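You operate a simulated robot arm through the tools that you are given. There is no shell and no other tool. Be economical: measure what you need, move in short steps, check, and stop when the job is done.

The job below is to be done with a simulated two-armed robot. You get a single attempt, and the scene is never put back.

TASK
On the top of the small table, fold the green scarf in half, so that its two long edges meet.

The check looks at the end state, three seconds after you hand in, the way a careful person would. Anything else that was tipped, shoved, dropped, spilled or broken makes it a failure. Flat cloth is picked up by pressing the open fingertips on it (5 to 10 N) and closing them slowly along it; thin cloth reads only 2 to 8 mm in the jaws.

THE ROBOT
Two 7-joint arms with two-finger parallel grippers on one trunk, on a base that drives. Base frame: it is fixed to the floor where the robot stands at the start and does not move with it; the origin is under the middle of the robot, x ahead of it, y to its left, z up; the surface under the hand at the start is at about z = 0.7. Units: m, rad, N and s.
The left shoulder is at the start at [0.07, 0.163, 1.02], the right one opposite. With the tool pointing down near the work surface each hand reaches from about 0.4 to 0.88 m from the robot's upright axis, wherever it stands, measured 20 degrees to its own side. Places, roughly: top of the small table [0.6, -0.1, 0.7]. Payload 3.43 kg a hand.
The TCP of each hand is the grasp point between the finger pads, 0.034 m short of the fingertips. In the tool frame z runs along the fingers and y along their closing line. The gripper opens to 0.128 m. The fingers are 0.024 m wide and 0.012 m thick; the gripper's body (0.048 by 0.13 m) begins 0.096 m behind the TCP.
Orientation is that of the tool frame in the base frame, as [roll, pitch, yaw] about the fixed x, y, z axes, in that order (R = Rz(yaw) Ry(pitch) Rx(roll)). With the fingers straight down and closing along the base's y, the tool's x points along the base's -x, its y along +y and its z along -z.

THE INTERFACE
- The arms move only by the tool move_arm. It takes "left_series", "right_series" or both (then of equal length, played together; a hand with none holds still); each is a list of rows, each a list of 7 numbers: the gripper command, from -1 (fully open) to 1 (shut), values between in proportion, then the shift along the base's x, y, z in m, then the turn, a rotation vector about the base's x, y, z in rad. In form: [[hand, x, y, z, rx, ry, rz], ...]. A call has 1 to 8 rows; each row is the pose to reach, as a shift and turn from the pose commanded when the call began. A row lasts 0.2 s, in which the tool goes at most 0.05 m and 0.15 rad; a call with a longer step from one row to the next is refused whole, and so is a gripper value outside its range. Where a pose cannot be reached the arm comes as near as it can. A force on the tool above 40 N (or 10 N above the force at the start of the call, whichever is more), or a blocked arm, ends the call early, and 0.2 s more pass. The fingers move at their own pace (about 0.153 m/s each) and stop on an object; they squeeze with about 40 N. The grip force told is the motor's: it shows also when the fingers shut on nothing. Time passes only in rows, and 0.2 s behind the last, so rows that repeat a pose let the fingers close. The reply holds the time, the measured pose of the TCP, the force on the tool along the base axes, the opening and the grip force, in the units named above and with some noise, with the torque about the TCP (base axes, N m) and any sound that the robot's microphone picked up, and new pictures: "show" is both (left out), scene, wrist or none (wrist: the cameras of the hands that moved).
- Cameras (640 x 400 px; columns grow to the right, rows downward): "scene" is now at [0.1292, -0.0103, 1.2307]; the picture's right is [-0.11, -0.99, 0.00], its down [-0.73, 0.08, -0.68] and it looks along [0.68, -0.07, -0.73] (base axes); focal length 294 px, centre (320, 200). "left" rides on the left gripper at [0.076, 0.011, -0.16] in its tool frame; the picture's right is [-0.15, 0.99, 0.00], its down [-0.88, -0.13, -0.46] and it looks along [-0.45, -0.07, 0.89] (tool axes); focal length 234 px, centre (320, 200). "right" rides on the right gripper at [0.076, -0.011, -0.16] in its tool frame; the picture's right is [0.15, 0.99, 0.00], its down [-0.88, 0.13, -0.46] and it looks along [-0.45, 0.07, 0.89] (tool axes); focal length 234 px, centre (320, 200). There is no depth. A picture from a camera that has moved, and an enlarged one, comes with that camera's place and axes in the base frame and with its lens.
- move_column(by): slides the trunk up (or, below 0, down) by that many m; the arms and the scene camera ride with it, the base frame stays. It gives what a move gives, with no picture.
- base_move(legs): drives the robot by 1 to 6 legs, each [ahead, left, turn to the left] in m, m and rad, along the robot's own axes; the way and the turn of a leg run together, so that a leg with both is an arc; at most 1.5 m and 3.142 rad a leg. The arms and the cameras ride along, it lands a little off, and it stops where it bumps. It gives what a move gives, and a new picture of the scene camera.
- head_to(pan, tilt): turns the head with the scene camera to pan (to the left, within 1.501 rad either way) and tilt (down, from -0.506 to 1.204), counted from straight ahead of the robot. It gives what a move gives, and a new picture of the scene camera.
- zoom(camera, box): a new picture of the part [left, top, right, bottom] of that camera's present view, enlarged. It takes no simulated time.
- hand_in(): hands the job in; it is judged then, once.

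Work in short steps. Places have to be worked out from the pictures, the camera data and where the tool is seen: move nearer, look again, correct. Check each grasp and each placing, and mend what went wrong. You have 120 turns and 260 pictures in all, those below and enlarged ones among them. Open the grippers and draw the arms clear of the work before you hand the job in, unless the task says otherwise; then end with one line.

The tools are called by a JSON object that holds its "name" and its "arguments". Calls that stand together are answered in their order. move_arm: Moves the arms, as the interface text tells. Its arguments: {"type":"object","properties":{"left_series":{"type":"array","items":{"type":"array","items":{"type":"number"}}},"right_series":{"type":"array","items":{"type":"array","items":{"type":"number"}}},"show":{"type":"string","enum":["both","scene","wrist","none"]}},"required":[]} The other tools are called the same way: move_column (by) slides the trunk up or down; base_move (legs) drives the base; head_to (pan, tilt) turns the head that bears the scene camera; zoom (camera, box) takes an enlarged picture of a part of a camera's view; hand_in () hands the job in.

At the start:

```text
clock: 0.0
left_ee_pos: [0.6888, 0.1437, 0.8963]
left_ee_rot: [3.142, 0.001, -3.142]
left_wrist_force: [1.2, -1.4, 0.2]
left_moment: [-0.02, 0.0, -0.04]
left_grip_width: 0.128
left_finger_force: 0.1
right_ee_pos: [0.437, -0.283, 0.8553]
right_ee_rot: [-3.142, 0.002, 3.141]
right_wrist_force: [0.5, 0.9, 0.6]
right_moment: [-0.03, -0.05, 0.04]
right_grip_width: 0.1281
right_finger_force: 0.1
trunk travel left (down, up): [-0.5, 0.44]
robot x, y, heading: [0.0024, 0.0032, 0.004]
head pan, tilt: [-0.11, 0.82]
```

scene: 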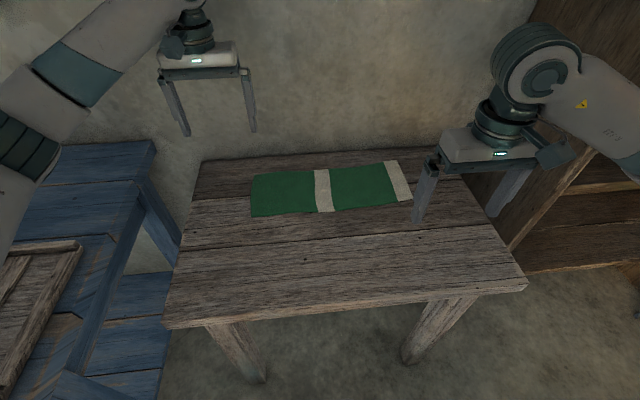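
right: 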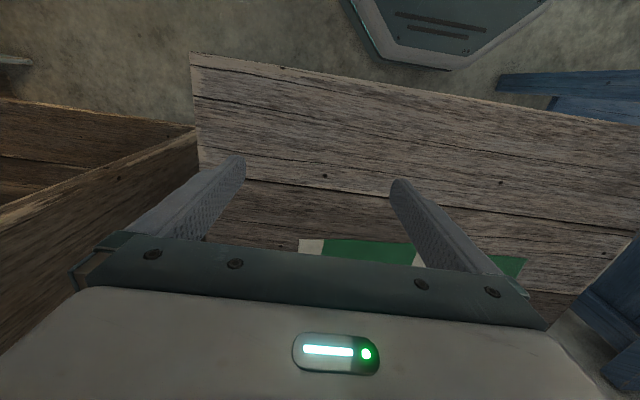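
left: 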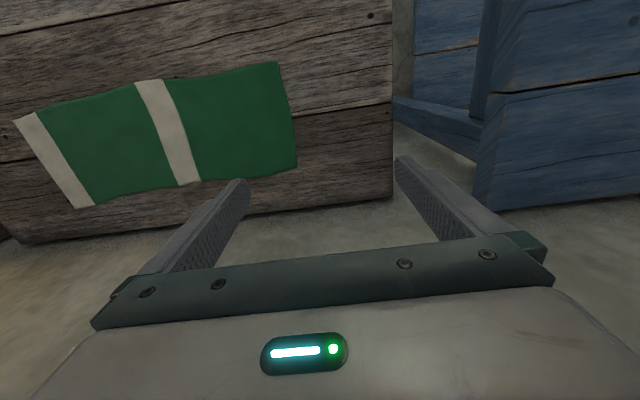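

The scarf seems to lie at about x 0.59–0.74, y −0.29–0.11, with its long edges along y. I'll enlarge the view to get the corners precisely.

{"name": "zoom", "arguments": {"camera": "scene", "box": [230, 140, 430, 265]}}

{"name": "zoom", "arguments": {"camera": "left", "box": [0, 30, 320, 230]}}

```text
3.20 times, centred on (330, 202) of scene
camera zoom: at [0.1292, -0.0103, 1.2307], right [-0.11, -0.99, 0.0], down [-0.73, 0.08, -0.68], along [0.68, -0.07, -0.73], focal length 942 px, centre (288, 192)
```

zoom: 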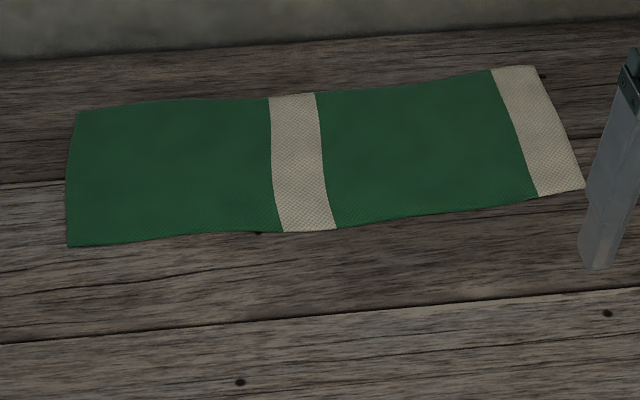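

```text
2.00 times, centred on (160, 130) of left
camera zoom: at [0.6123, 0.1547, 1.0557], right [0.15, 0.99, 0.0], down [0.88, -0.13, 0.46], along [0.45, -0.07, -0.89], focal length 468 px, centre (640, 340)
```

zoom: 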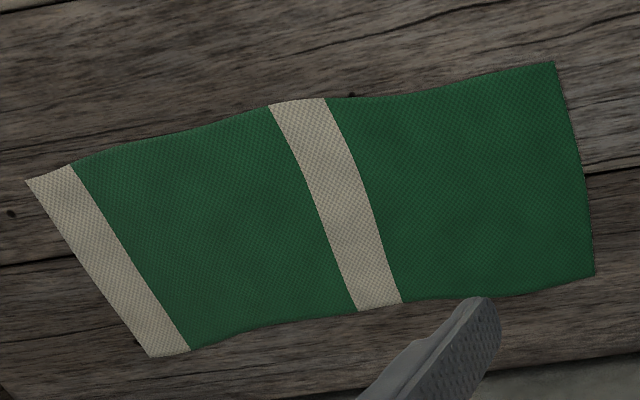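

Corners work out to far-left (0.732, 0.102), far-right (0.748, −0.296), near-left (0.583, 0.103) and near-right (0.597, −0.294). I'll bring both hands above the far edge, inside the corners, with the fingers part-closed, and then look.

{"name": "move_arm", "arguments": {"left_series": [[-0.6, 0.01, -0.015, -0.01, 0, 0, 0], [-0.3, 0.02, -0.03, -0.03, 0, 0, 0], [0, 0.03, -0.045, -0.05, 0, 0, 0], [0.2, 0.035, -0.06, -0.07, 0, 0, 0], [0.4, 0.041, -0.075, -0.085, 0, 0, 0], [0.4, 0.041, -0.075, -0.1, 0, 0, 0], [0.4, 0.041, -0.075, -0.116, 0, 0, 0], [0.4, 0.041, -0.075, -0.116, 0, 0, 0]], "right_series": [[-0.6, 0.04, 0.003, 0, 0, 0, 0], [-0.3, 0.085, 0.006, -0.01, 0, 0, 0], [0, 0.13, 0.01, -0.02, 0, 0, 0], [0.2, 0.175, 0.014, -0.03, 0, 0, 0], [0.4, 0.22, 0.017, -0.04, 0, 0, 0], [0.4, 0.265, 0.02, -0.055, 0, 0, 0], [0.4, 0.308, 0.021, -0.075, 0, 0, 0], [0.4, 0.308, 0.021, -0.075, 0, 0, 0]]}}

```text
clock: 1.8
left_ee_pos: [0.7282, 0.0683, 0.7816]
left_ee_rot: [3.14, 0.0, 3.141]
left_wrist_force: [0.1, -0.5, 0.4]
left_moment: [-0.01, 0.01, -0.02]
left_grip_width: 0.0384
left_finger_force: 0.0
right_ee_pos: [0.7463, -0.263, 0.7794]
right_ee_rot: [3.142, 0.0, -3.14]
right_wrist_force: [-0.7, 0.7, -0.4]
right_moment: [-0.01, -0.02, 0.01]
right_grip_width: 0.0385
right_finger_force: 0.0
trunk travel left (down, up): [-0.5, 0.44]
robot x, y, heading: [0.0004, -0.0019, -0.004]
head pan, tilt: [-0.11, 0.82]
camera scene: at [0.1283, -0.0107, 1.2308], right [-0.11, -0.99, 0.0], down [-0.73, 0.08, -0.68], along [0.68, -0.07, -0.73], focal length 294 px, centre (320, 200)
camera right: at [0.6688, -0.274, 0.9395], right [-0.15, 0.99, 0.0], down [0.88, 0.13, 0.46], along [0.45, 0.07, -0.89], focal length 234 px, centre (320, 200)
camera left: at [0.6533, 0.0793, 0.9415], right [0.15, 0.99, 0.0], down [0.88, -0.13, 0.46], along [0.45, -0.07, -0.89], focal length 234 px, centre (320, 200)
```

scene: 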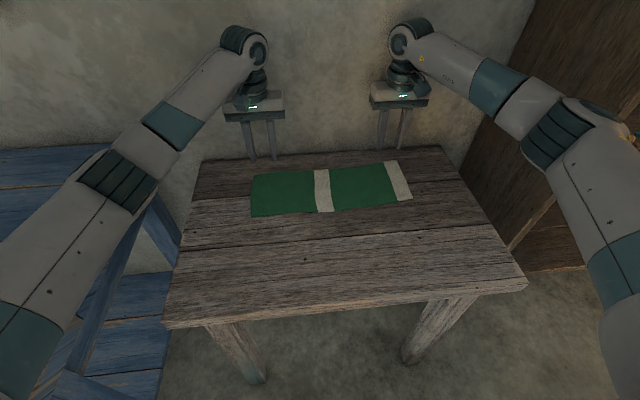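
right: 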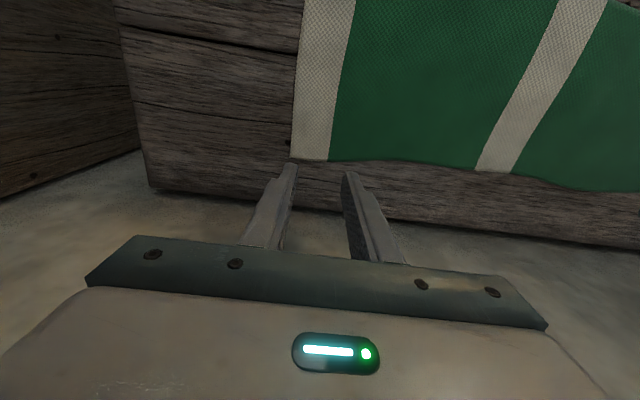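
left: 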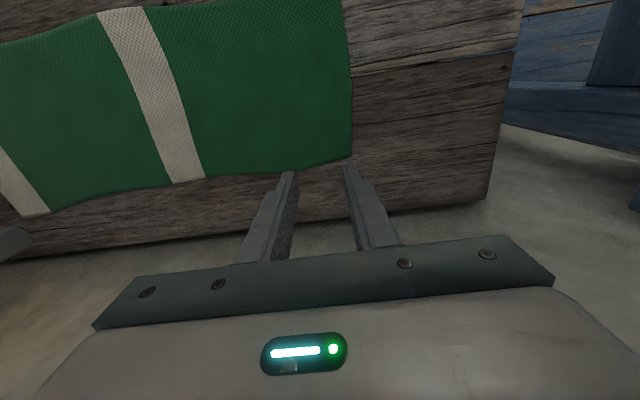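

The tips sit about over the far edge on both sides (edge x ≈ 0.733 left, 0.742 right). I'll lower to just above the cloth, with the right hand 5 mm nearer.

{"name": "move_arm", "arguments": {"left_series": [[0.4, 0, 0, -0.02, 0, 0, 0], [0.4, 0, 0, -0.035, 0, 0, 0], [0.4, 0, 0, -0.043, 0, 0, 0], [0.4, 0, 0, -0.046, 0, 0, 0]], "right_series": [[0.4, -0.005, 0, -0.02, 0, 0, 0], [0.4, -0.005, 0, -0.033, 0, 0, 0], [0.4, -0.005, 0, -0.041, 0, 0, 0], [0.4, -0.005, 0, -0.044, 0, 0, 0]]}}

```text
clock: 2.8
left_ee_pos: [0.7299, 0.0684, 0.7357]
left_ee_rot: [-3.141, 0.002, -3.141]
left_wrist_force: [-0.1, -0.1, 5.6]
left_moment: [-0.1, 0.06, 0.0]
left_grip_width: 0.0384
left_finger_force: 0.0
right_ee_pos: [0.7414, -0.262, 0.7361]
right_ee_rot: [3.14, 0.0, 3.141]
right_wrist_force: [-0.1, -0.2, -0.3]
right_moment: [-0.02, 0.02, -0.02]
right_grip_width: 0.0385
right_finger_force: 0.0
trunk travel left (down, up): [-0.5, 0.44]
robot x, y, heading: [-0.0035, -0.0015, -0.004]
head pan, tilt: [-0.11, 0.82]
camera scene: at [0.1285, -0.0103, 1.2309], right [-0.11, -0.99, 0.0], down [-0.73, 0.08, -0.68], along [0.68, -0.07, -0.73], focal length 294 px, centre (320, 200)
camera right: at [0.6639, -0.2741, 0.8962], right [-0.15, 0.99, 0.0], down [0.88, 0.13, 0.46], along [0.45, 0.07, -0.89], focal length 234 px, centre (320, 200)
camera left: at [0.6529, 0.0793, 0.8956], right [0.15, 0.99, 0.0], down [0.88, -0.13, 0.46], along [0.45, -0.07, -0.89], focal length 234 px, centre (320, 200)
```

scene: 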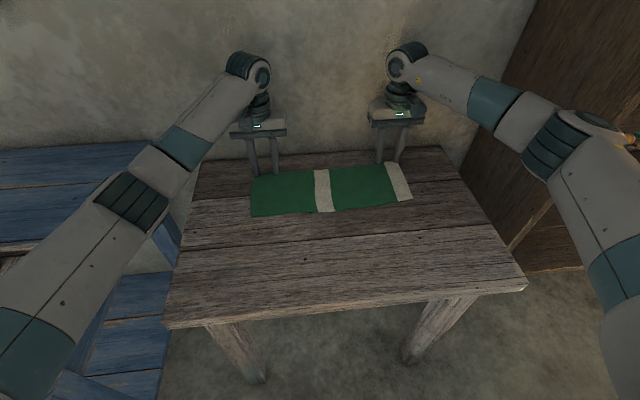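
right: 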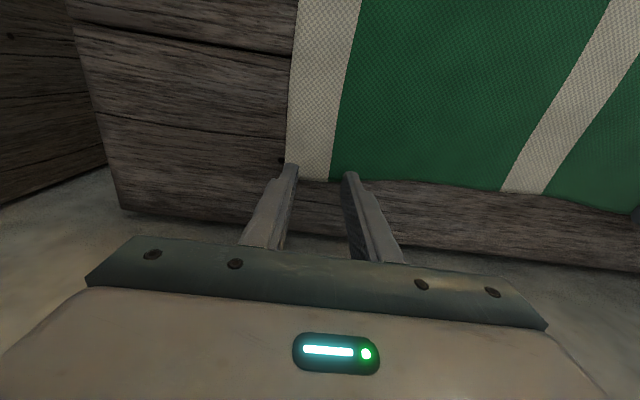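
left: 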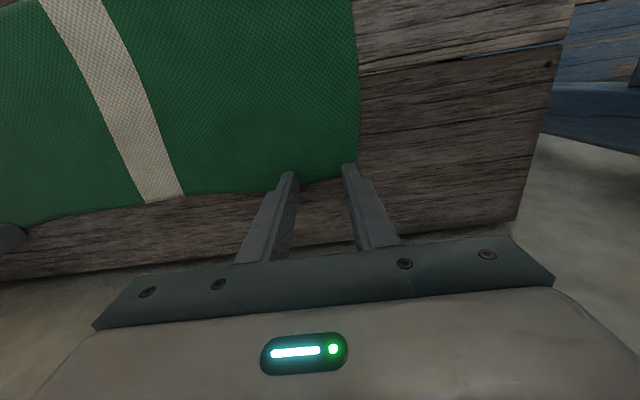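

The left fingertips press at 5.6 N while the right ones aren't in contact yet. I'll shift the right hand 5 mm inward from the corner and lower it gently to contact.

{"name": "move_arm", "arguments": {"right_series": [[0.4, -0.001, 0.005, 0.001, 0, 0, 0], [0.4, -0.001, 0.005, -0.001, 0, 0, 0], [0.4, -0.001, 0.005, -0.0025, 0, 0, 0]], "show": "none"}}

```text
clock: 3.6
left_ee_pos: [0.729, 0.0683, 0.736]
left_ee_rot: [3.141, 0.001, -3.141]
left_wrist_force: [1.7, -0.5, 7.1]
left_moment: [-0.13, -0.02, 0.02]
left_grip_width: 0.0382
left_finger_force: 0.2
right_ee_pos: [0.7392, -0.2565, 0.7357]
right_ee_rot: [-3.141, 0.002, -3.141]
right_wrist_force: [1.8, 1.3, 8.4]
right_moment: [-0.05, 0.01, 0.01]
right_grip_width: 0.0384
right_finger_force: 0.1
trunk travel left (down, up): [-0.5, 0.44]
robot x, y, heading: [-0.0032, 0.0011, -0.001]
head pan, tilt: [-0.11, 0.82]
```

Both hands press at 7–8 N, so I'll close them slowly along the cloth, holding the pose.

{"name": "move_arm", "arguments": {"left_series": [[0.5, 0, 0, 0, 0, 0, 0], [0.6, 0, 0, 0, 0, 0, 0], [0.7, 0, 0, 0, 0, 0, 0], [0.8, 0, 0, 0, 0, 0, 0], [0.9, 0, 0, 0, 0, 0, 0], [1, 0, 0, 0, 0, 0, 0], [1, 0, 0, 0, 0, 0, 0]], "right_series": [[0.5, 0, 0, 0, 0, 0, 0], [0.6, 0, 0, 0, 0, 0, 0], [0.7, 0, 0, 0, 0, 0, 0], [0.8, 0, 0, 0, 0, 0, 0], [0.9, 0, 0, 0, 0, 0, 0], [1, 0, 0, 0, 0, 0, 0], [1, 0, 0, 0, 0, 0, 0]]}}

```text
clock: 5.2
left_ee_pos: [0.7271, 0.0684, 0.7354]
left_ee_rot: [3.14, 0.003, 3.141]
left_wrist_force: [-0.5, -1.3, 3.4]
left_moment: [-0.05, 0.04, 0.0]
left_grip_width: 0.0023
left_finger_force: 37.1
right_ee_pos: [0.7387, -0.2558, 0.7357]
right_ee_rot: [3.141, 0.001, 3.142]
right_wrist_force: [2.0, 0.6, 15.6]
right_moment: [-0.01, 0.05, 0.02]
right_grip_width: 0.0
right_finger_force: 32.6
trunk travel left (down, up): [-0.5, 0.44]
robot x, y, heading: [-0.0007, 0.0005, -0.002]
head pan, tilt: [-0.11, 0.82]
camera scene: at [0.1271, -0.0099, 1.231], right [-0.11, -0.99, 0.0], down [-0.73, 0.08, -0.68], along [0.68, -0.08, -0.73], focal length 294 px, centre (320, 200)
camera right: at [0.6612, -0.2692, 0.8954], right [-0.15, 0.99, 0.0], down [0.88, 0.13, 0.46], along [0.45, 0.07, -0.89], focal length 234 px, centre (320, 200)
camera left: at [0.6518, 0.0798, 0.8956], right [0.15, 0.99, 0.0], down [0.88, -0.13, 0.46], along [0.45, -0.07, -0.89], focal length 234 px, centre (320, 200)
```

scene: 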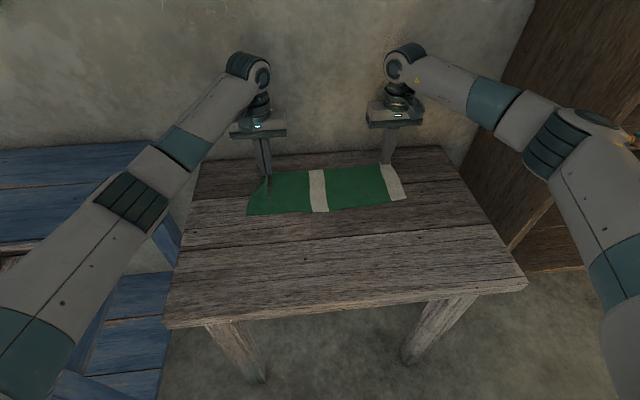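
right: 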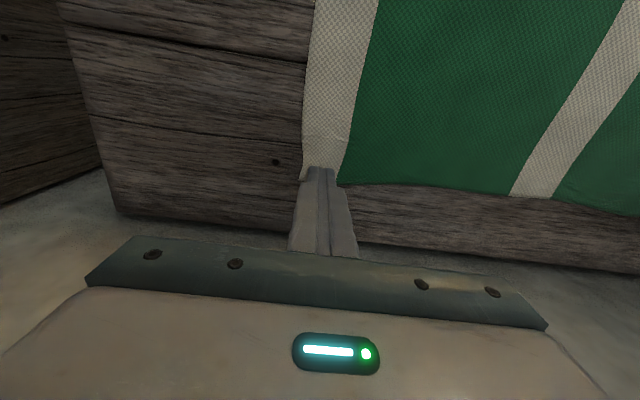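
left: 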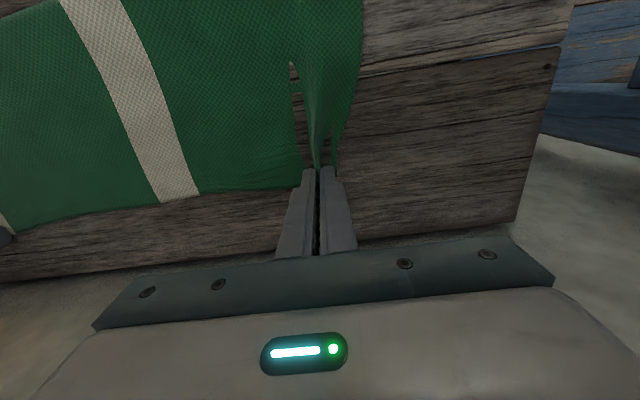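

The left hand holds a pucker (2.3 mm), but the right hand shut on nothing. I'll lift the right hand, reopen it and look.

{"name": "move_arm", "arguments": {"right_series": [[0.9, 0, 0, 0.004, 0, 0, 0], [0.6, 0, 0, 0.02, 0, 0, 0], [0.4, 0, 0, 0.04, 0, 0, 0], [0.4, 0, 0, 0.045, 0, 0, 0]], "show": "wrist"}}

```text
clock: 6.2
left_ee_pos: [0.7279, 0.0684, 0.7347]
left_ee_rot: [3.141, 0.003, -3.141]
left_wrist_force: [0.4, -0.2, 11.3]
left_moment: [0.03, 0.05, 0.0]
left_grip_width: 0.0022
left_finger_force: 37.0
right_ee_pos: [0.7392, -0.2562, 0.7807]
right_ee_rot: [3.141, 0.0, -3.141]
right_wrist_force: [-0.7, 1.3, 0.0]
right_moment: [0.01, 0.03, -0.01]
right_grip_width: 0.0386
right_finger_force: 0.0
trunk travel left (down, up): [-0.5, 0.44]
robot x, y, heading: [0.0005, -0.0011, -0.002]
head pan, tilt: [-0.11, 0.82]
camera right: at [0.6623, -0.2683, 0.9399], right [-0.15, 0.99, 0.0], down [0.88, 0.13, 0.46], along [0.45, 0.07, -0.89], focal length 234 px, centre (320, 200)
```

right: 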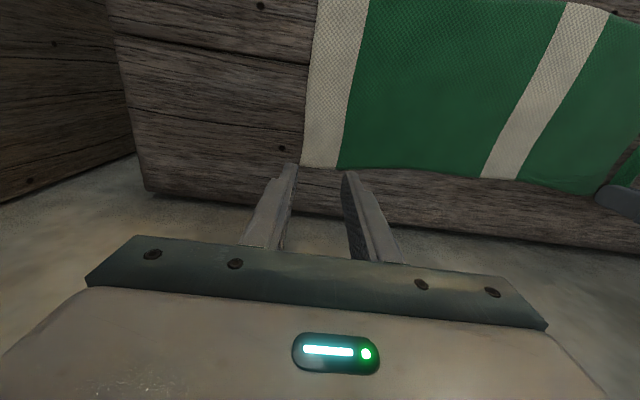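

The right corner is now at about (0.746, −0.276). I'll go to (0.734, −0.240), a bit deeper on the cloth, and press down.

{"name": "move_arm", "arguments": {"right_series": [[0.4, -0.005, 0.016, -0.02, 0, 0, 0], [0.4, -0.005, 0.016, -0.037, 0, 0, 0], [0.4, -0.005, 0.016, -0.045, 0, 0, 0], [0.4, -0.005, 0.016, -0.0465, 0, 0, 0]], "show": "wrist"}}

```text
clock: 7.2
left_ee_pos: [0.7278, 0.0673, 0.7354]
left_ee_rot: [3.141, 0.0, -3.142]
left_wrist_force: [0.6, -0.2, 4.4]
left_moment: [-0.03, 0.0, 0.01]
left_grip_width: 0.002
left_finger_force: 36.9
right_ee_pos: [0.7339, -0.2393, 0.7358]
right_ee_rot: [-3.14, 0.005, 3.141]
right_wrist_force: [-1.4, -0.2, 18.6]
right_moment: [-0.02, 0.15, 0.01]
right_grip_width: 0.0386
right_finger_force: 0.0
trunk travel left (down, up): [-0.5, 0.44]
robot x, y, heading: [-0.0033, 0.0018, -0.002]
head pan, tilt: [-0.11, 0.82]
camera right: at [0.6561, -0.2516, 0.8953], right [-0.15, 0.99, 0.0], down [0.88, 0.13, 0.46], along [0.46, 0.07, -0.89], focal length 234 px, centre (320, 200)
```

right: 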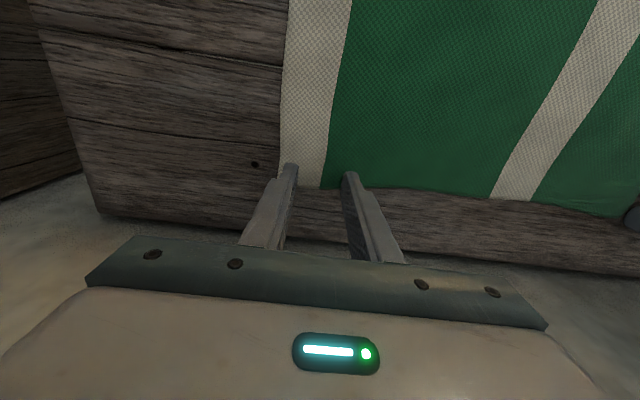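

The force is 18.6 N, too high, and the outer finger is right at the corner. I'll ease up, shift 5 mm inward and press more lightly.

{"name": "move_arm", "arguments": {"right_series": [[0.4, 0, 0, 0.004, 0, 0, 0], [0.4, 0, 0.006, 0.004, 0, 0, 0], [0.4, 0, 0.006, 0.002, 0, 0, 0], [0.4, 0, 0.006, 0.0007, 0, 0, 0]], "show": "none"}}

```text
clock: 8.2
left_ee_pos: [0.728, 0.0681, 0.735]
left_ee_rot: [3.141, 0.002, 3.141]
left_wrist_force: [0.7, 0.5, 6.0]
left_moment: [0.06, 0.03, -0.01]
left_grip_width: 0.0023
left_finger_force: 37.2
right_ee_pos: [0.7335, -0.2333, 0.7355]
right_ee_rot: [-3.142, 0.002, -3.141]
right_wrist_force: [-2.4, -0.1, 12.0]
right_moment: [-0.05, 0.13, 0.04]
right_grip_width: 0.0385
right_finger_force: 0.1
trunk travel left (down, up): [-0.5, 0.44]
robot x, y, heading: [0.0009, 0.0011, -0.003]
head pan, tilt: [-0.11, 0.82]
```

At 12 N the press is slightly high, so I'll ease up a hair while closing slowly.

{"name": "move_arm", "arguments": {"right_series": [[0.46, 0, 0, 0.0004, 0, 0, 0], [0.54, 0, 0, 0.0004, 0, 0, 0], [0.62, 0, 0, 0.0004, 0, 0, 0], [0.7, 0, 0, 0.0004, 0, 0, 0], [0.78, 0, 0, 0.0004, 0, 0, 0], [0.86, 0, 0, 0.0004, 0, 0, 0], [1, 0, 0, 0.0004, 0, 0, 0], [1, 0, 0, 0.0004, 0, 0, 0]], "show": "wrist"}}

```text
clock: 10.0
left_ee_pos: [0.7266, 0.0686, 0.7349]
left_ee_rot: [-3.141, 0.001, -3.141]
left_wrist_force: [0.3, -0.8, 0.8]
left_moment: [-0.03, 0.0, -0.01]
left_grip_width: 0.0025
left_finger_force: 36.8
right_ee_pos: [0.7332, -0.2333, 0.7359]
right_ee_rot: [3.142, 0.002, -3.141]
right_wrist_force: [1.9, -1.1, 21.5]
right_moment: [0.01, 0.16, -0.01]
right_grip_width: 0.0
right_finger_force: 33.1
trunk travel left (down, up): [-0.5, 0.44]
robot x, y, heading: [-0.0007, 0.0022, -0.004]
head pan, tilt: [-0.11, 0.82]
camera right: at [0.6561, -0.2462, 0.8955], right [-0.15, 0.99, 0.0], down [0.88, 0.13, 0.46], along [0.45, 0.07, -0.89], focal length 234 px, centre (320, 200)
```

right: 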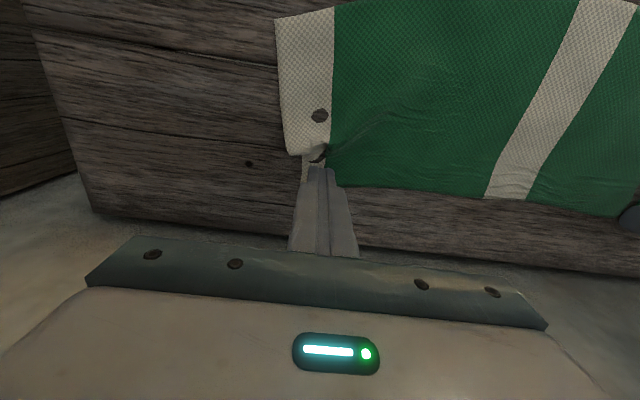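

The right hand missed again and the force rose to 21 N; it seems to have pushed past the cloth. I'll lift and look.

{"name": "move_arm", "arguments": {"right_series": [[0.95, 0, 0, 0.004, 0, 0, 0], [0.6, 0, 0, 0.02, 0, 0, 0], [0.4, 0, 0, 0.04, 0, 0, 0], [0.4, 0, 0, 0.045, 0, 0, 0]], "show": "both"}}

```text
clock: 11.0
left_ee_pos: [0.7283, 0.0681, 0.735]
left_ee_rot: [-3.141, 0.002, 3.141]
left_wrist_force: [1.3, 1.3, 9.7]
left_moment: [0.0, 0.0, 0.02]
left_grip_width: 0.0021
left_finger_force: 36.9
right_ee_pos: [0.7345, -0.2338, 0.7783]
right_ee_rot: [-3.14, -0.001, -3.141]
right_wrist_force: [0.1, 0.1, -0.7]
right_moment: [-0.01, -0.01, -0.03]
right_grip_width: 0.0386
right_finger_force: 0.2
trunk travel left (down, up): [-0.5, 0.44]
robot x, y, heading: [-0.0015, -0.0005, 0.003]
head pan, tilt: [-0.11, 0.82]
camera scene: at [0.1282, -0.0103, 1.2308], right [-0.11, -0.99, 0.0], down [-0.73, 0.08, -0.68], along [0.68, -0.07, -0.73], focal length 294 px, centre (320, 200)
camera right: at [0.6571, -0.2464, 0.9387], right [-0.15, 0.99, 0.0], down [0.88, 0.13, 0.46], along [0.45, 0.07, -0.89], focal length 234 px, centre (320, 200)
```

scene: 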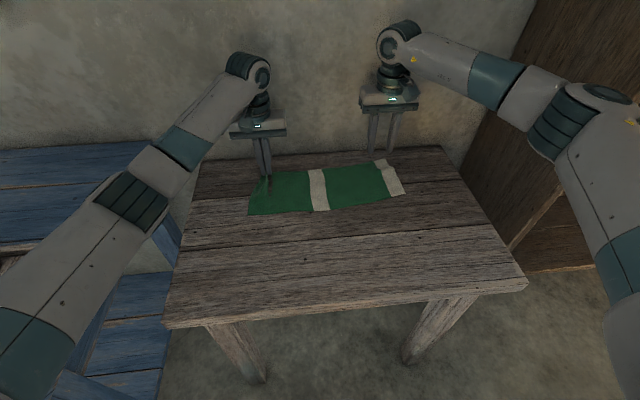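
right: 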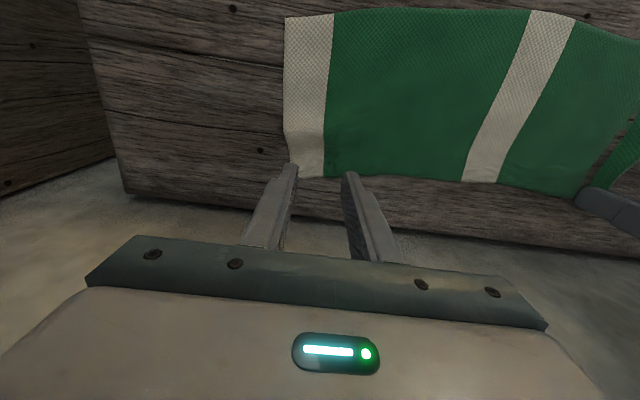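

{"name": "zoom", "arguments": {"camera": "right", "box": [240, 90, 440, 215]}}

{"name": "zoom", "arguments": {"camera": "scene", "box": [230, 140, 430, 265]}}

```text
3.20 times, centred on (340, 152) of right
camera zoom: at [0.6571, -0.2464, 0.9387], right [-0.15, 0.99, 0.0], down [0.88, 0.13, 0.46], along [0.45, 0.07, -0.89], focal length 749 px, centre (256, 352)
```

zoom: 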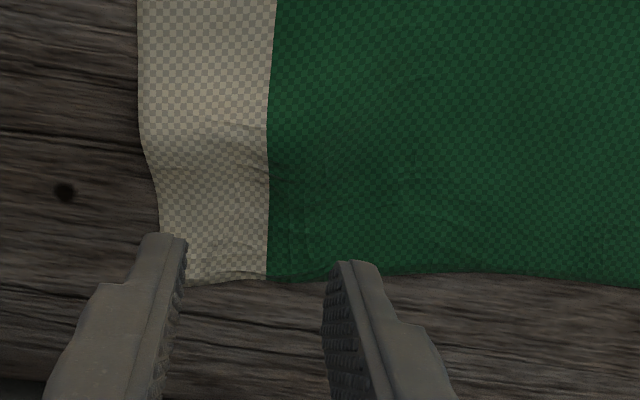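

```text
3.20 times, centred on (330, 202) of scene
camera zoom: at [0.1282, -0.0103, 1.2308], right [-0.11, -0.99, 0.0], down [-0.73, 0.08, -0.68], along [0.68, -0.07, -0.73], focal length 942 px, centre (288, 192)
```

zoom: 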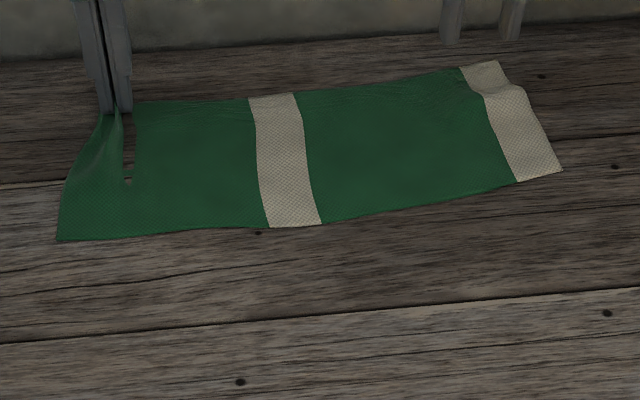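

The corner is around (0.756, −0.255), with the edge at x ≈ 0.745 near y = −0.21. I'll retry further from the corner at (0.739, −0.208), starting wider and pressing gently.

{"name": "move_arm", "arguments": {"right_series": [[0.3, 0.004, 0.026, 0, 0, 0, 0], [0.3, 0.004, 0.026, -0.02, 0, 0, 0], [0.3, 0.004, 0.026, -0.037, 0, 0, 0], [0.3, 0.004, 0.026, -0.042, 0, 0, 0], [0.3, 0.004, 0.026, -0.044, 0, 0, 0]], "show": "wrist"}}

```text
clock: 12.2
left_ee_pos: [0.7286, 0.0671, 0.7354]
left_ee_rot: [-3.141, 0.002, 3.141]
left_wrist_force: [1.6, 1.1, 11.5]
left_moment: [0.04, -0.02, -0.02]
left_grip_width: 0.0023
left_finger_force: 36.8
right_ee_pos: [0.7387, -0.209, 0.7357]
right_ee_rot: [3.141, 0.001, -3.14]
right_wrist_force: [-0.3, 0.1, 1.8]
right_moment: [-0.04, 0.02, -0.01]
right_grip_width: 0.0447
right_finger_force: 0.1
trunk travel left (down, up): [-0.5, 0.44]
robot x, y, heading: [-0.0, -0.0013, -0.001]
head pan, tilt: [-0.11, 0.82]
camera right: at [0.6613, -0.221, 0.8959], right [-0.15, 0.99, 0.0], down [0.88, 0.13, 0.46], along [0.45, 0.07, -0.89], focal length 234 px, centre (320, 200)
```

right: 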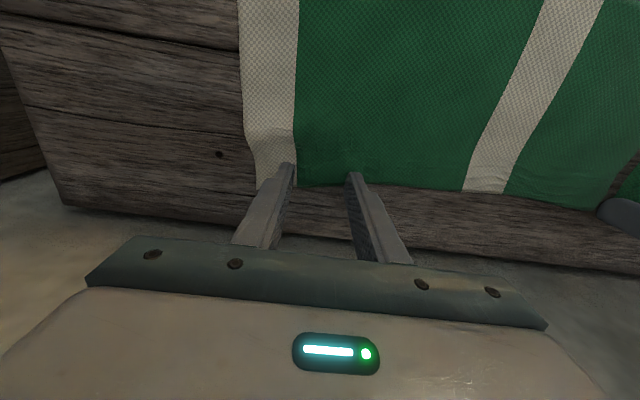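

The tips barely touch (1.8 N). I'll press 0.8 mm more and then close slowly.

{"name": "move_arm", "arguments": {"right_series": [[0.3, -0.002, 0, -0.0005, 0, 0, 0], [0.3, -0.002, 0, -0.0008, 0, 0, 0], [0.4, -0.002, 0, -0.0008, 0, 0, 0], [0.52, -0.002, 0, -0.0008, 0, 0, 0], [0.64, -0.002, 0, -0.0008, 0, 0, 0], [0.76, -0.002, 0, -0.0008, 0, 0, 0], [0.88, -0.002, 0, -0.0008, 0, 0, 0], [1, -0.002, 0, -0.0008, 0, 0, 0]], "show": "wrist"}}

```text
clock: 14.0
left_ee_pos: [0.728, 0.0678, 0.7362]
left_ee_rot: [-3.141, 0.002, 3.14]
left_wrist_force: [1.0, -11.7, 6.8]
left_moment: [-0.35, 0.01, 0.1]
left_grip_width: 0.0025
left_finger_force: 37.1
right_ee_pos: [0.7359, -0.2073, 0.7356]
right_ee_rot: [3.14, 0.0, -3.14]
right_wrist_force: [-0.2, 13.5, 9.0]
right_moment: [0.44, 0.05, -0.08]
right_grip_width: 0.0027
right_finger_force: 36.8
trunk travel left (down, up): [-0.5, 0.44]
robot x, y, heading: [0.0011, -0.001, -0.001]
head pan, tilt: [-0.11, 0.82]
camera right: at [0.6586, -0.2198, 0.8955], right [-0.15, 0.99, 0.0], down [0.88, 0.13, 0.46], along [0.45, 0.07, -0.89], focal length 234 px, centre (320, 200)
```

right: 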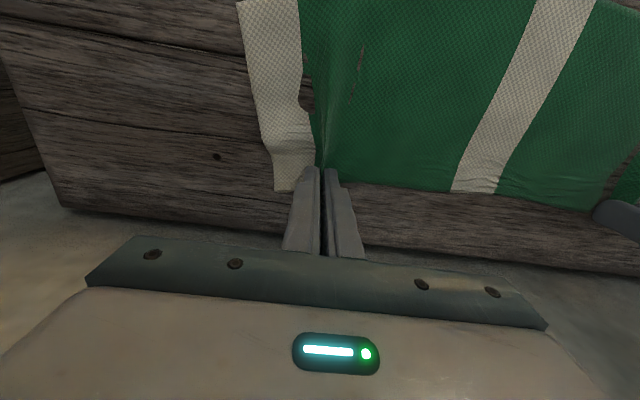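

Both hands now hold cloth (2.5 and 2.7 mm), with some tension between them. I'll lift them together, starting to tilt the fingers forward and easing the tension.

{"name": "move_arm", "arguments": {"left_series": [[1, 0, -0.001, 0.01, 0, 0, 0], [1, 0, -0.002, 0.025, 0, 0, 0], [1, -0.003, -0.002, 0.045, 0, -0.1, 0], [1, -0.017, -0.002, 0.064, 0, -0.2, 0], [1, -0.035, -0.002, 0.0785, 0, -0.3, 0], [1, -0.058, -0.002, 0.082, 0, -0.4, 0]], "right_series": [[1, 0, 0.001, 0.01, 0, 0, 0], [1, 0, 0.002, 0.025, 0, 0, 0], [1, -0.003, 0.002, 0.045, 0, -0.1, 0], [1, -0.017, 0.002, 0.064, 0, -0.2, 0], [1, -0.035, 0.002, 0.0785, 0, -0.3, 0], [1, -0.058, 0.002, 0.082, 0, -0.4, 0]]}}

```text
clock: 15.4
left_ee_pos: [0.6699, 0.0664, 0.8185]
left_ee_rot: [-3.141, 0.401, 3.141]
left_wrist_force: [-0.2, -7.2, -0.5]
left_moment: [-0.26, 0.02, -0.04]
left_grip_width: 0.0024
left_finger_force: 36.7
right_ee_pos: [0.6774, -0.2043, 0.8154]
right_ee_rot: [3.14, 0.402, -3.141]
right_wrist_force: [0.2, 7.8, 1.2]
right_moment: [0.28, -0.03, 0.07]
right_grip_width: 0.0024
right_finger_force: 36.9
trunk travel left (down, up): [-0.5, 0.44]
robot x, y, heading: [-0.0008, -0.0013, 0.002]
head pan, tilt: [-0.11, 0.82]
camera scene: at [0.1281, -0.0104, 1.2309], right [-0.11, -0.99, 0.0], down [-0.73, 0.08, -0.68], along [0.68, -0.07, -0.73], focal length 294 px, centre (320, 200)
camera right: at [0.5443, -0.2184, 0.9336], right [-0.13, 0.99, -0.06], down [0.63, 0.13, 0.76], along [0.76, 0.07, -0.64], focal length 234 px, centre (320, 200)
camera left: at [0.5374, 0.0779, 0.9355], right [0.13, 0.99, 0.06], down [0.63, -0.13, 0.76], along [0.76, -0.07, -0.64], focal length 234 px, centre (320, 200)
```

scene: 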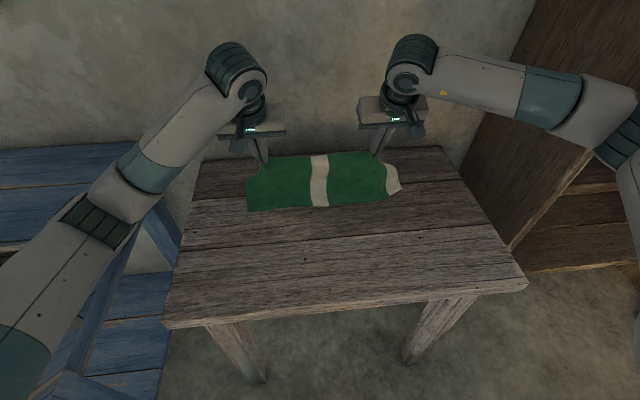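
right: 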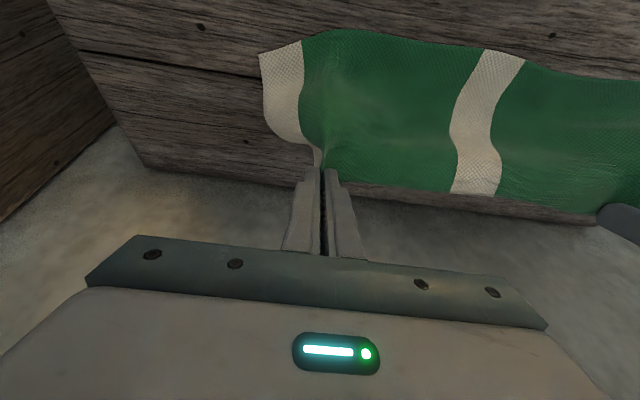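
left: 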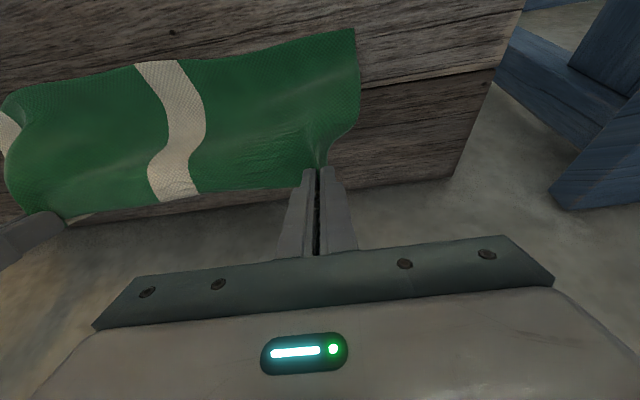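

The edge is lifted evenly and taut. I'll carry it on toward the near side, lowering and tilting further.

{"name": "move_arm", "arguments": {"left_series": [[1, -0.0231, 0, -0.0015, 0, -0.1, 0], [1, -0.046, 0, -0.0082, 0, -0.2, 0], [1, -0.0587, 0, -0.0173, 0, -0.3, 0], [1, -0.0712, 0, -0.0276, 0, -0.4, 0], [1, -0.0784, 0, -0.0402, 0, -0.5, 0]], "right_series": [[1, -0.0231, 0, -0.0015, 0, -0.1, 0], [1, -0.046, 0, -0.0082, 0, -0.2, 0], [1, -0.0587, 0, -0.0173, 0, -0.3, 0], [1, -0.0712, 0, -0.0276, 0, -0.4, 0], [1, -0.0784, 0, -0.0402, 0, -0.5, 0]]}}

{"name": "zoom", "arguments": {"camera": "scene", "box": [230, 140, 430, 265]}}

```text
clock: 16.8
left_ee_pos: [0.6385, -0.0356, 0.7847]
left_ee_rot: [-3.128, 0.914, 3.006]
left_wrist_force: [0.0, 0.6, 0.3]
left_moment: [-0.02, -0.01, 0.0]
left_grip_width: 0.0024
left_finger_force: 37.2
right_ee_pos: [0.6154, -0.2976, 0.7751]
right_ee_rot: [3.135, 0.906, 3.004]
right_wrist_force: [-0.4, 0.5, 0.4]
right_moment: [0.01, -0.04, 0.08]
right_grip_width: 0.0024
right_finger_force: 37.0
trunk travel left (down, up): [-0.5, 0.44]
robot x, y, heading: [0.0512, -0.0158, -0.131]
head pan, tilt: [-0.11, 0.82]
stopped in row 5 (left hand): the arm was blocked; the commanded pose is now the measured one
camera scene: at [0.1698, -0.0558, 1.2297], right [-0.24, -0.97, -0.01], down [-0.71, 0.18, -0.68], along [0.66, -0.15, -0.73], focal length 294 px, centre (320, 200)
camera right: at [0.4418, -0.2872, 0.8149], right [0.04, 0.99, -0.11], down [0.2, 0.1, 0.97], along [0.98, -0.06, -0.2], focal length 234 px, centre (320, 200)
camera left: at [0.47, 0.0007, 0.8211], right [0.23, 0.97, 0.11], down [0.16, -0.15, 0.98], along [0.96, -0.21, -0.19], focal length 234 px, centre (320, 200)
```

scene: 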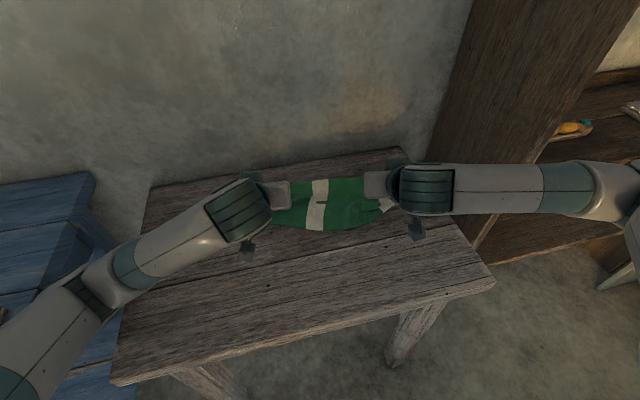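
right: 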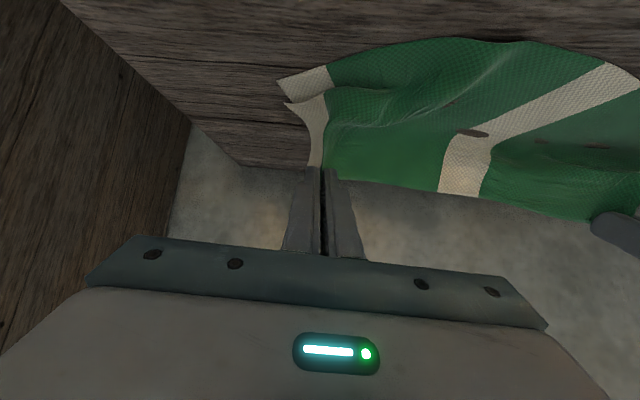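
left: 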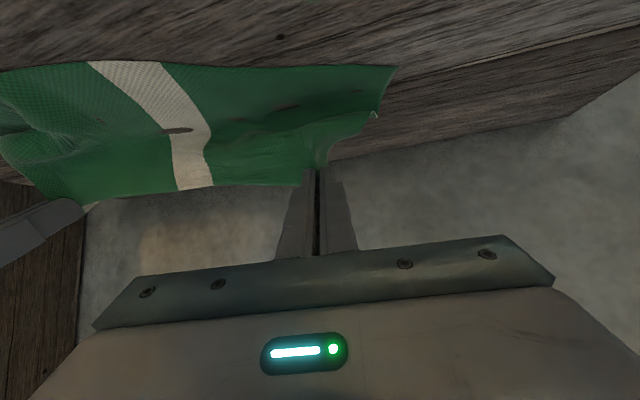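

```text
3.20 times, centred on (330, 202) of scene
camera zoom: at [0.1698, -0.0558, 1.2297], right [-0.24, -0.97, -0.01], down [-0.71, 0.18, -0.68], along [0.66, -0.15, -0.73], focal length 942 px, centre (288, 192)
```

zoom: 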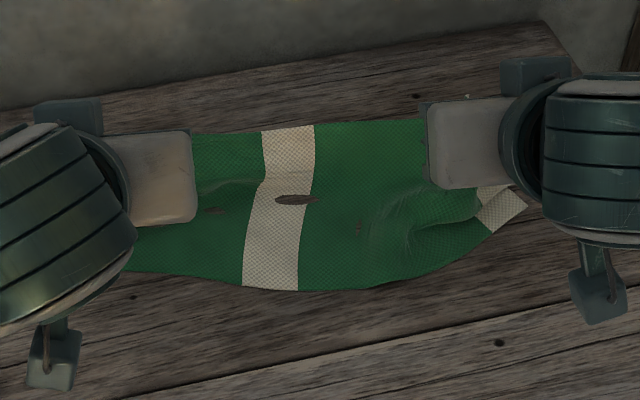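

The left arm was blocked and the base got pushed (heading −0.13). I need to see what the arm touched, so I'll look to the left.

{"name": "head_to", "arguments": {"pan": 0.7, "tilt": 0.9}}

{"name": "head_to", "arguments": {"pan": -0.8, "tilt": 0.9}}

{"name": "head_to", "arguments": {"pan": 0.0, "tilt": 1.15}}

```text
clock: 17.9
left_ee_pos: [0.6385, -0.0351, 0.7816]
left_ee_rot: [-3.134, 0.909, 3.004]
left_wrist_force: [-0.6, -0.7, -0.6]
left_moment: [0.02, 0.0, -0.01]
left_grip_width: 0.0025
left_finger_force: 37.1
right_ee_pos: [0.6155, -0.2968, 0.7754]
right_ee_rot: [3.131, 0.903, 3.004]
right_wrist_force: [0.1, 0.0, 0.1]
right_moment: [-0.01, 0.01, 0.04]
right_grip_width: 0.0026
right_finger_force: 37.1
trunk travel left (down, up): [-0.5, 0.44]
robot x, y, heading: [0.0523, -0.0116, -0.13]
head pan, tilt: [0.7, 0.901]
camera scene: at [0.1571, 0.006, 1.2254], right [0.54, -0.84, -0.01], down [-0.66, -0.41, -0.63], along [0.53, 0.35, -0.78], focal length 294 px, centre (320, 200)
```

scene: 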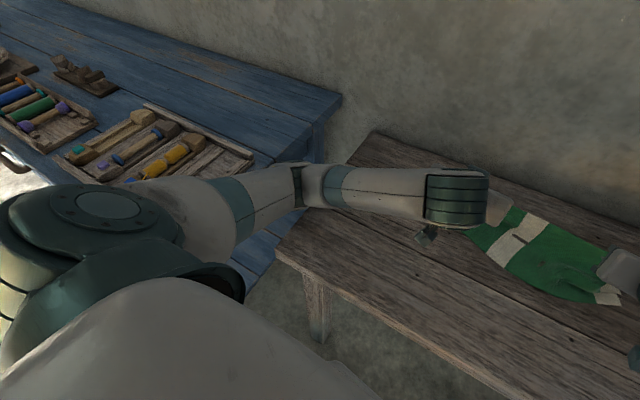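

```text
clock: 19.5
left_ee_pos: [0.6377, -0.0362, 0.7811]
left_ee_rot: [-3.137, 0.909, 3.0]
left_wrist_force: [0.3, 0.7, -0.8]
left_moment: [0.0, -0.04, 0.03]
left_grip_width: 0.0022
left_finger_force: 37.6
right_ee_pos: [0.6154, -0.298, 0.7745]
right_ee_rot: [3.129, 0.903, 3.001]
right_wrist_force: [-1.2, 0.7, -0.4]
right_moment: [-0.04, 0.0, 0.06]
right_grip_width: 0.0025
right_finger_force: 37.0
trunk travel left (down, up): [-0.5, 0.44]
robot x, y, heading: [0.0503, -0.0066, -0.127]
head pan, tilt: [-0.799, 0.901]
camera scene: at [0.1386, -0.0955, 1.2239], right [-0.8, -0.6, -0.01], down [-0.47, 0.64, -0.61], along [0.37, -0.49, -0.79], focal length 294 px, centre (320, 200)
```

scene: 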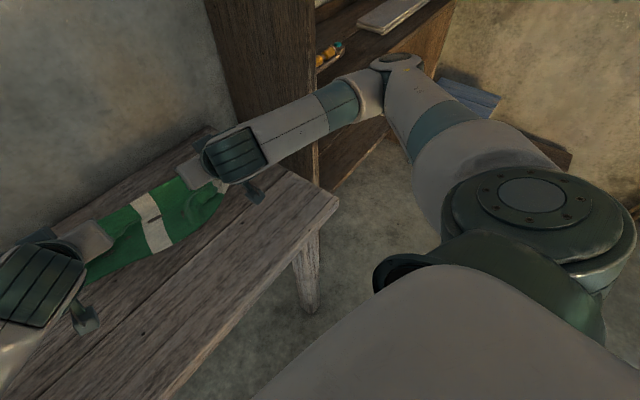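

```text
clock: 20.7
left_ee_pos: [0.6401, -0.0342, 0.7815]
left_ee_rot: [-3.136, 0.909, 3.003]
left_wrist_force: [-0.4, -0.9, 0.2]
left_moment: [0.01, -0.01, 0.0]
left_grip_width: 0.0024
left_finger_force: 37.2
right_ee_pos: [0.6156, -0.2967, 0.7751]
right_ee_rot: [3.128, 0.902, 3.002]
right_wrist_force: [1.2, 0.0, 0.6]
right_moment: [-0.03, 0.02, 0.05]
right_grip_width: 0.0027
right_finger_force: 37.2
trunk travel left (down, up): [-0.5, 0.44]
robot x, y, heading: [0.0453, -0.0096, -0.13]
head pan, tilt: [0.0, 1.15]
camera scene: at [0.1526, -0.0427, 1.2077], right [-0.13, -0.99, -0.02], down [-0.9, 0.13, -0.41], along [0.41, -0.04, -0.91], focal length 294 px, centre (320, 200)
```

scene: 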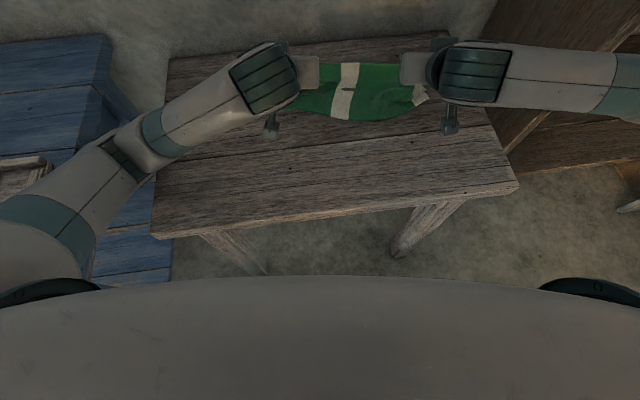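

The small table, blue table and tray compute to the same spots as before, so only the robot shifted. I'll look closely at the left elbow near the tray to see the contact.

{"name": "head_to", "arguments": {"pan": 0.7, "tilt": 0.9}}

{"name": "zoom", "arguments": {"camera": "scene", "box": [60, 80, 380, 280]}}

```text
clock: 21.7
left_ee_pos: [0.6394, -0.0356, 0.7829]
left_ee_rot: [-3.136, 0.91, 3.002]
left_wrist_force: [0.8, -0.1, 0.6]
left_moment: [0.02, -0.01, 0.05]
left_grip_width: 0.0022
left_finger_force: 37.1
right_ee_pos: [0.6148, -0.2964, 0.7748]
right_ee_rot: [3.13, 0.905, 3.001]
right_wrist_force: [1.1, -0.4, 0.9]
right_moment: [0.0, -0.01, 0.05]
right_grip_width: 0.0025
right_finger_force: 37.5
trunk travel left (down, up): [-0.5, 0.44]
robot x, y, heading: [0.0499, -0.0103, -0.126]
head pan, tilt: [0.7, 0.901]
camera scene: at [0.1571, 0.0055, 1.2254], right [0.54, -0.84, -0.01], down [-0.66, -0.41, -0.63], along [0.53, 0.35, -0.78], focal length 294 px, centre (320, 200)
```

scene: 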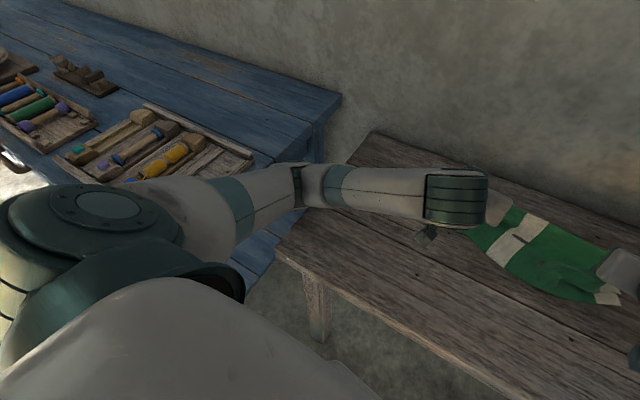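

```text
2.00 times, centred on (220, 180) of scene
camera zoom: at [0.1571, 0.0055, 1.2254], right [0.54, -0.84, -0.01], down [-0.66, -0.41, -0.63], along [0.53, 0.35, -0.78], focal length 588 px, centre (520, 240)
```

zoom: 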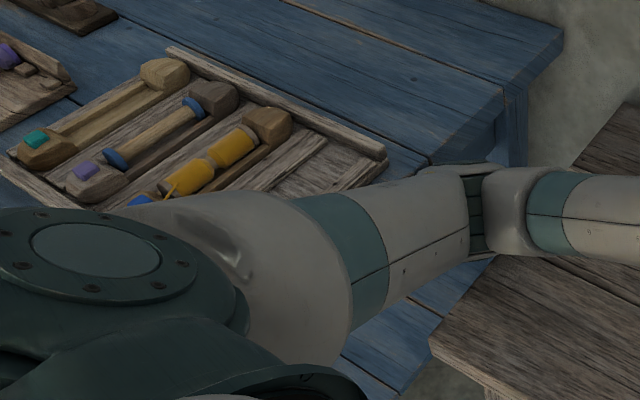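

The left elbow probably jammed low beside the table because the hand is close and strongly tilted. I'll reduce the tilt about the fingertips to free the elbow; afterwards I can finish the carry by backing the base up.

{"name": "move_arm", "arguments": {"left_series": [[1, 0.002, 0, 0.005, 0.013, 0.1, 0], [1, 0.005, -0.001, 0.01, 0.026, 0.2, 0], [1, 0.0075, -0.001, 0.015, 0.039, 0.3, 0], [1, 0.0105, -0.0015, 0.017, 0.052, 0.4, 0]], "right_series": [[1, 0.002, 0, 0.005, 0.013, 0.1, 0], [1, 0.005, -0.001, 0.01, 0.026, 0.2, 0], [1, 0.0075, -0.001, 0.015, 0.039, 0.3, 0], [1, 0.0105, -0.0015, 0.017, 0.052, 0.4, 0]]}}

```text
clock: 22.7
left_ee_pos: [0.653, -0.0162, 0.7926]
left_ee_rot: [-3.129, 0.497, 3.025]
left_wrist_force: [0.7, -2.5, -0.3]
left_moment: [-0.01, -0.03, 0.0]
left_grip_width: 0.0024
left_finger_force: 36.9
right_ee_pos: [0.6307, -0.2842, 0.7947]
right_ee_rot: [-3.137, 0.496, 3.023]
right_wrist_force: [-0.3, 1.9, -0.8]
right_moment: [0.07, -0.02, 0.06]
right_grip_width: 0.0026
right_finger_force: 37.4
trunk travel left (down, up): [-0.5, 0.44]
robot x, y, heading: [0.0504, -0.0093, -0.124]
head pan, tilt: [0.7, 0.901]
camera scene: at [0.1616, 0.0231, 1.2242], right [0.54, -0.84, 0.0], down [-0.66, -0.43, -0.62], along [0.52, 0.34, -0.78], focal length 294 px, centre (320, 200)
camera right: at [0.4865, -0.2786, 0.8981], right [-0.01, 1.0, -0.07], down [0.57, 0.07, 0.82], along [0.82, -0.04, -0.57], focal length 234 px, centre (320, 200)
camera left: at [0.5137, 0.0132, 0.8971], right [0.25, 0.97, 0.06], down [0.54, -0.19, 0.82], along [0.81, -0.17, -0.57], focal length 234 px, centre (320, 200)
```

scene: 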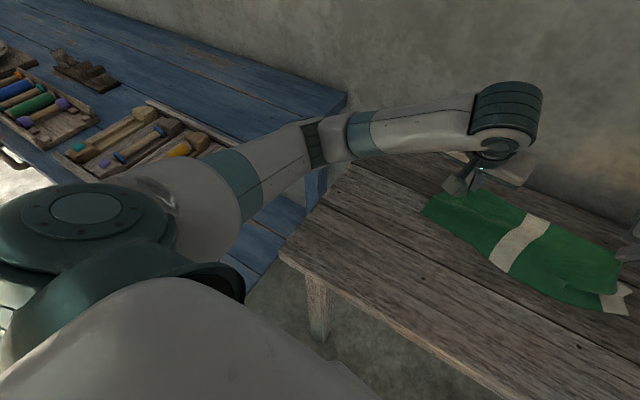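
right: 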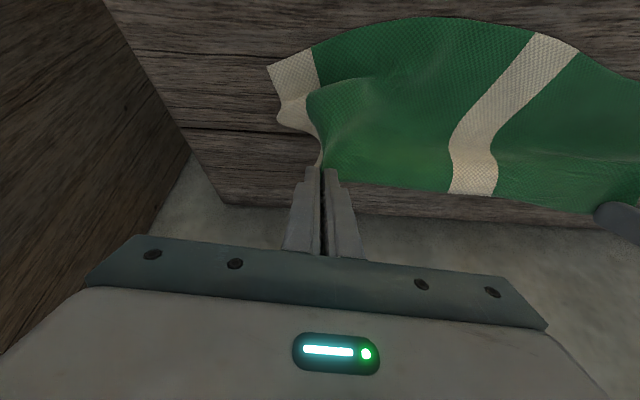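
left: 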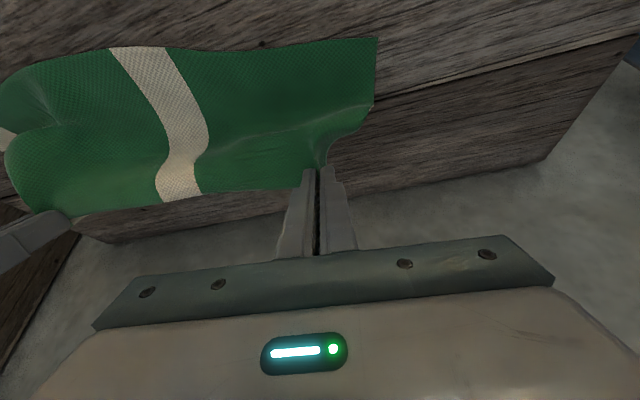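

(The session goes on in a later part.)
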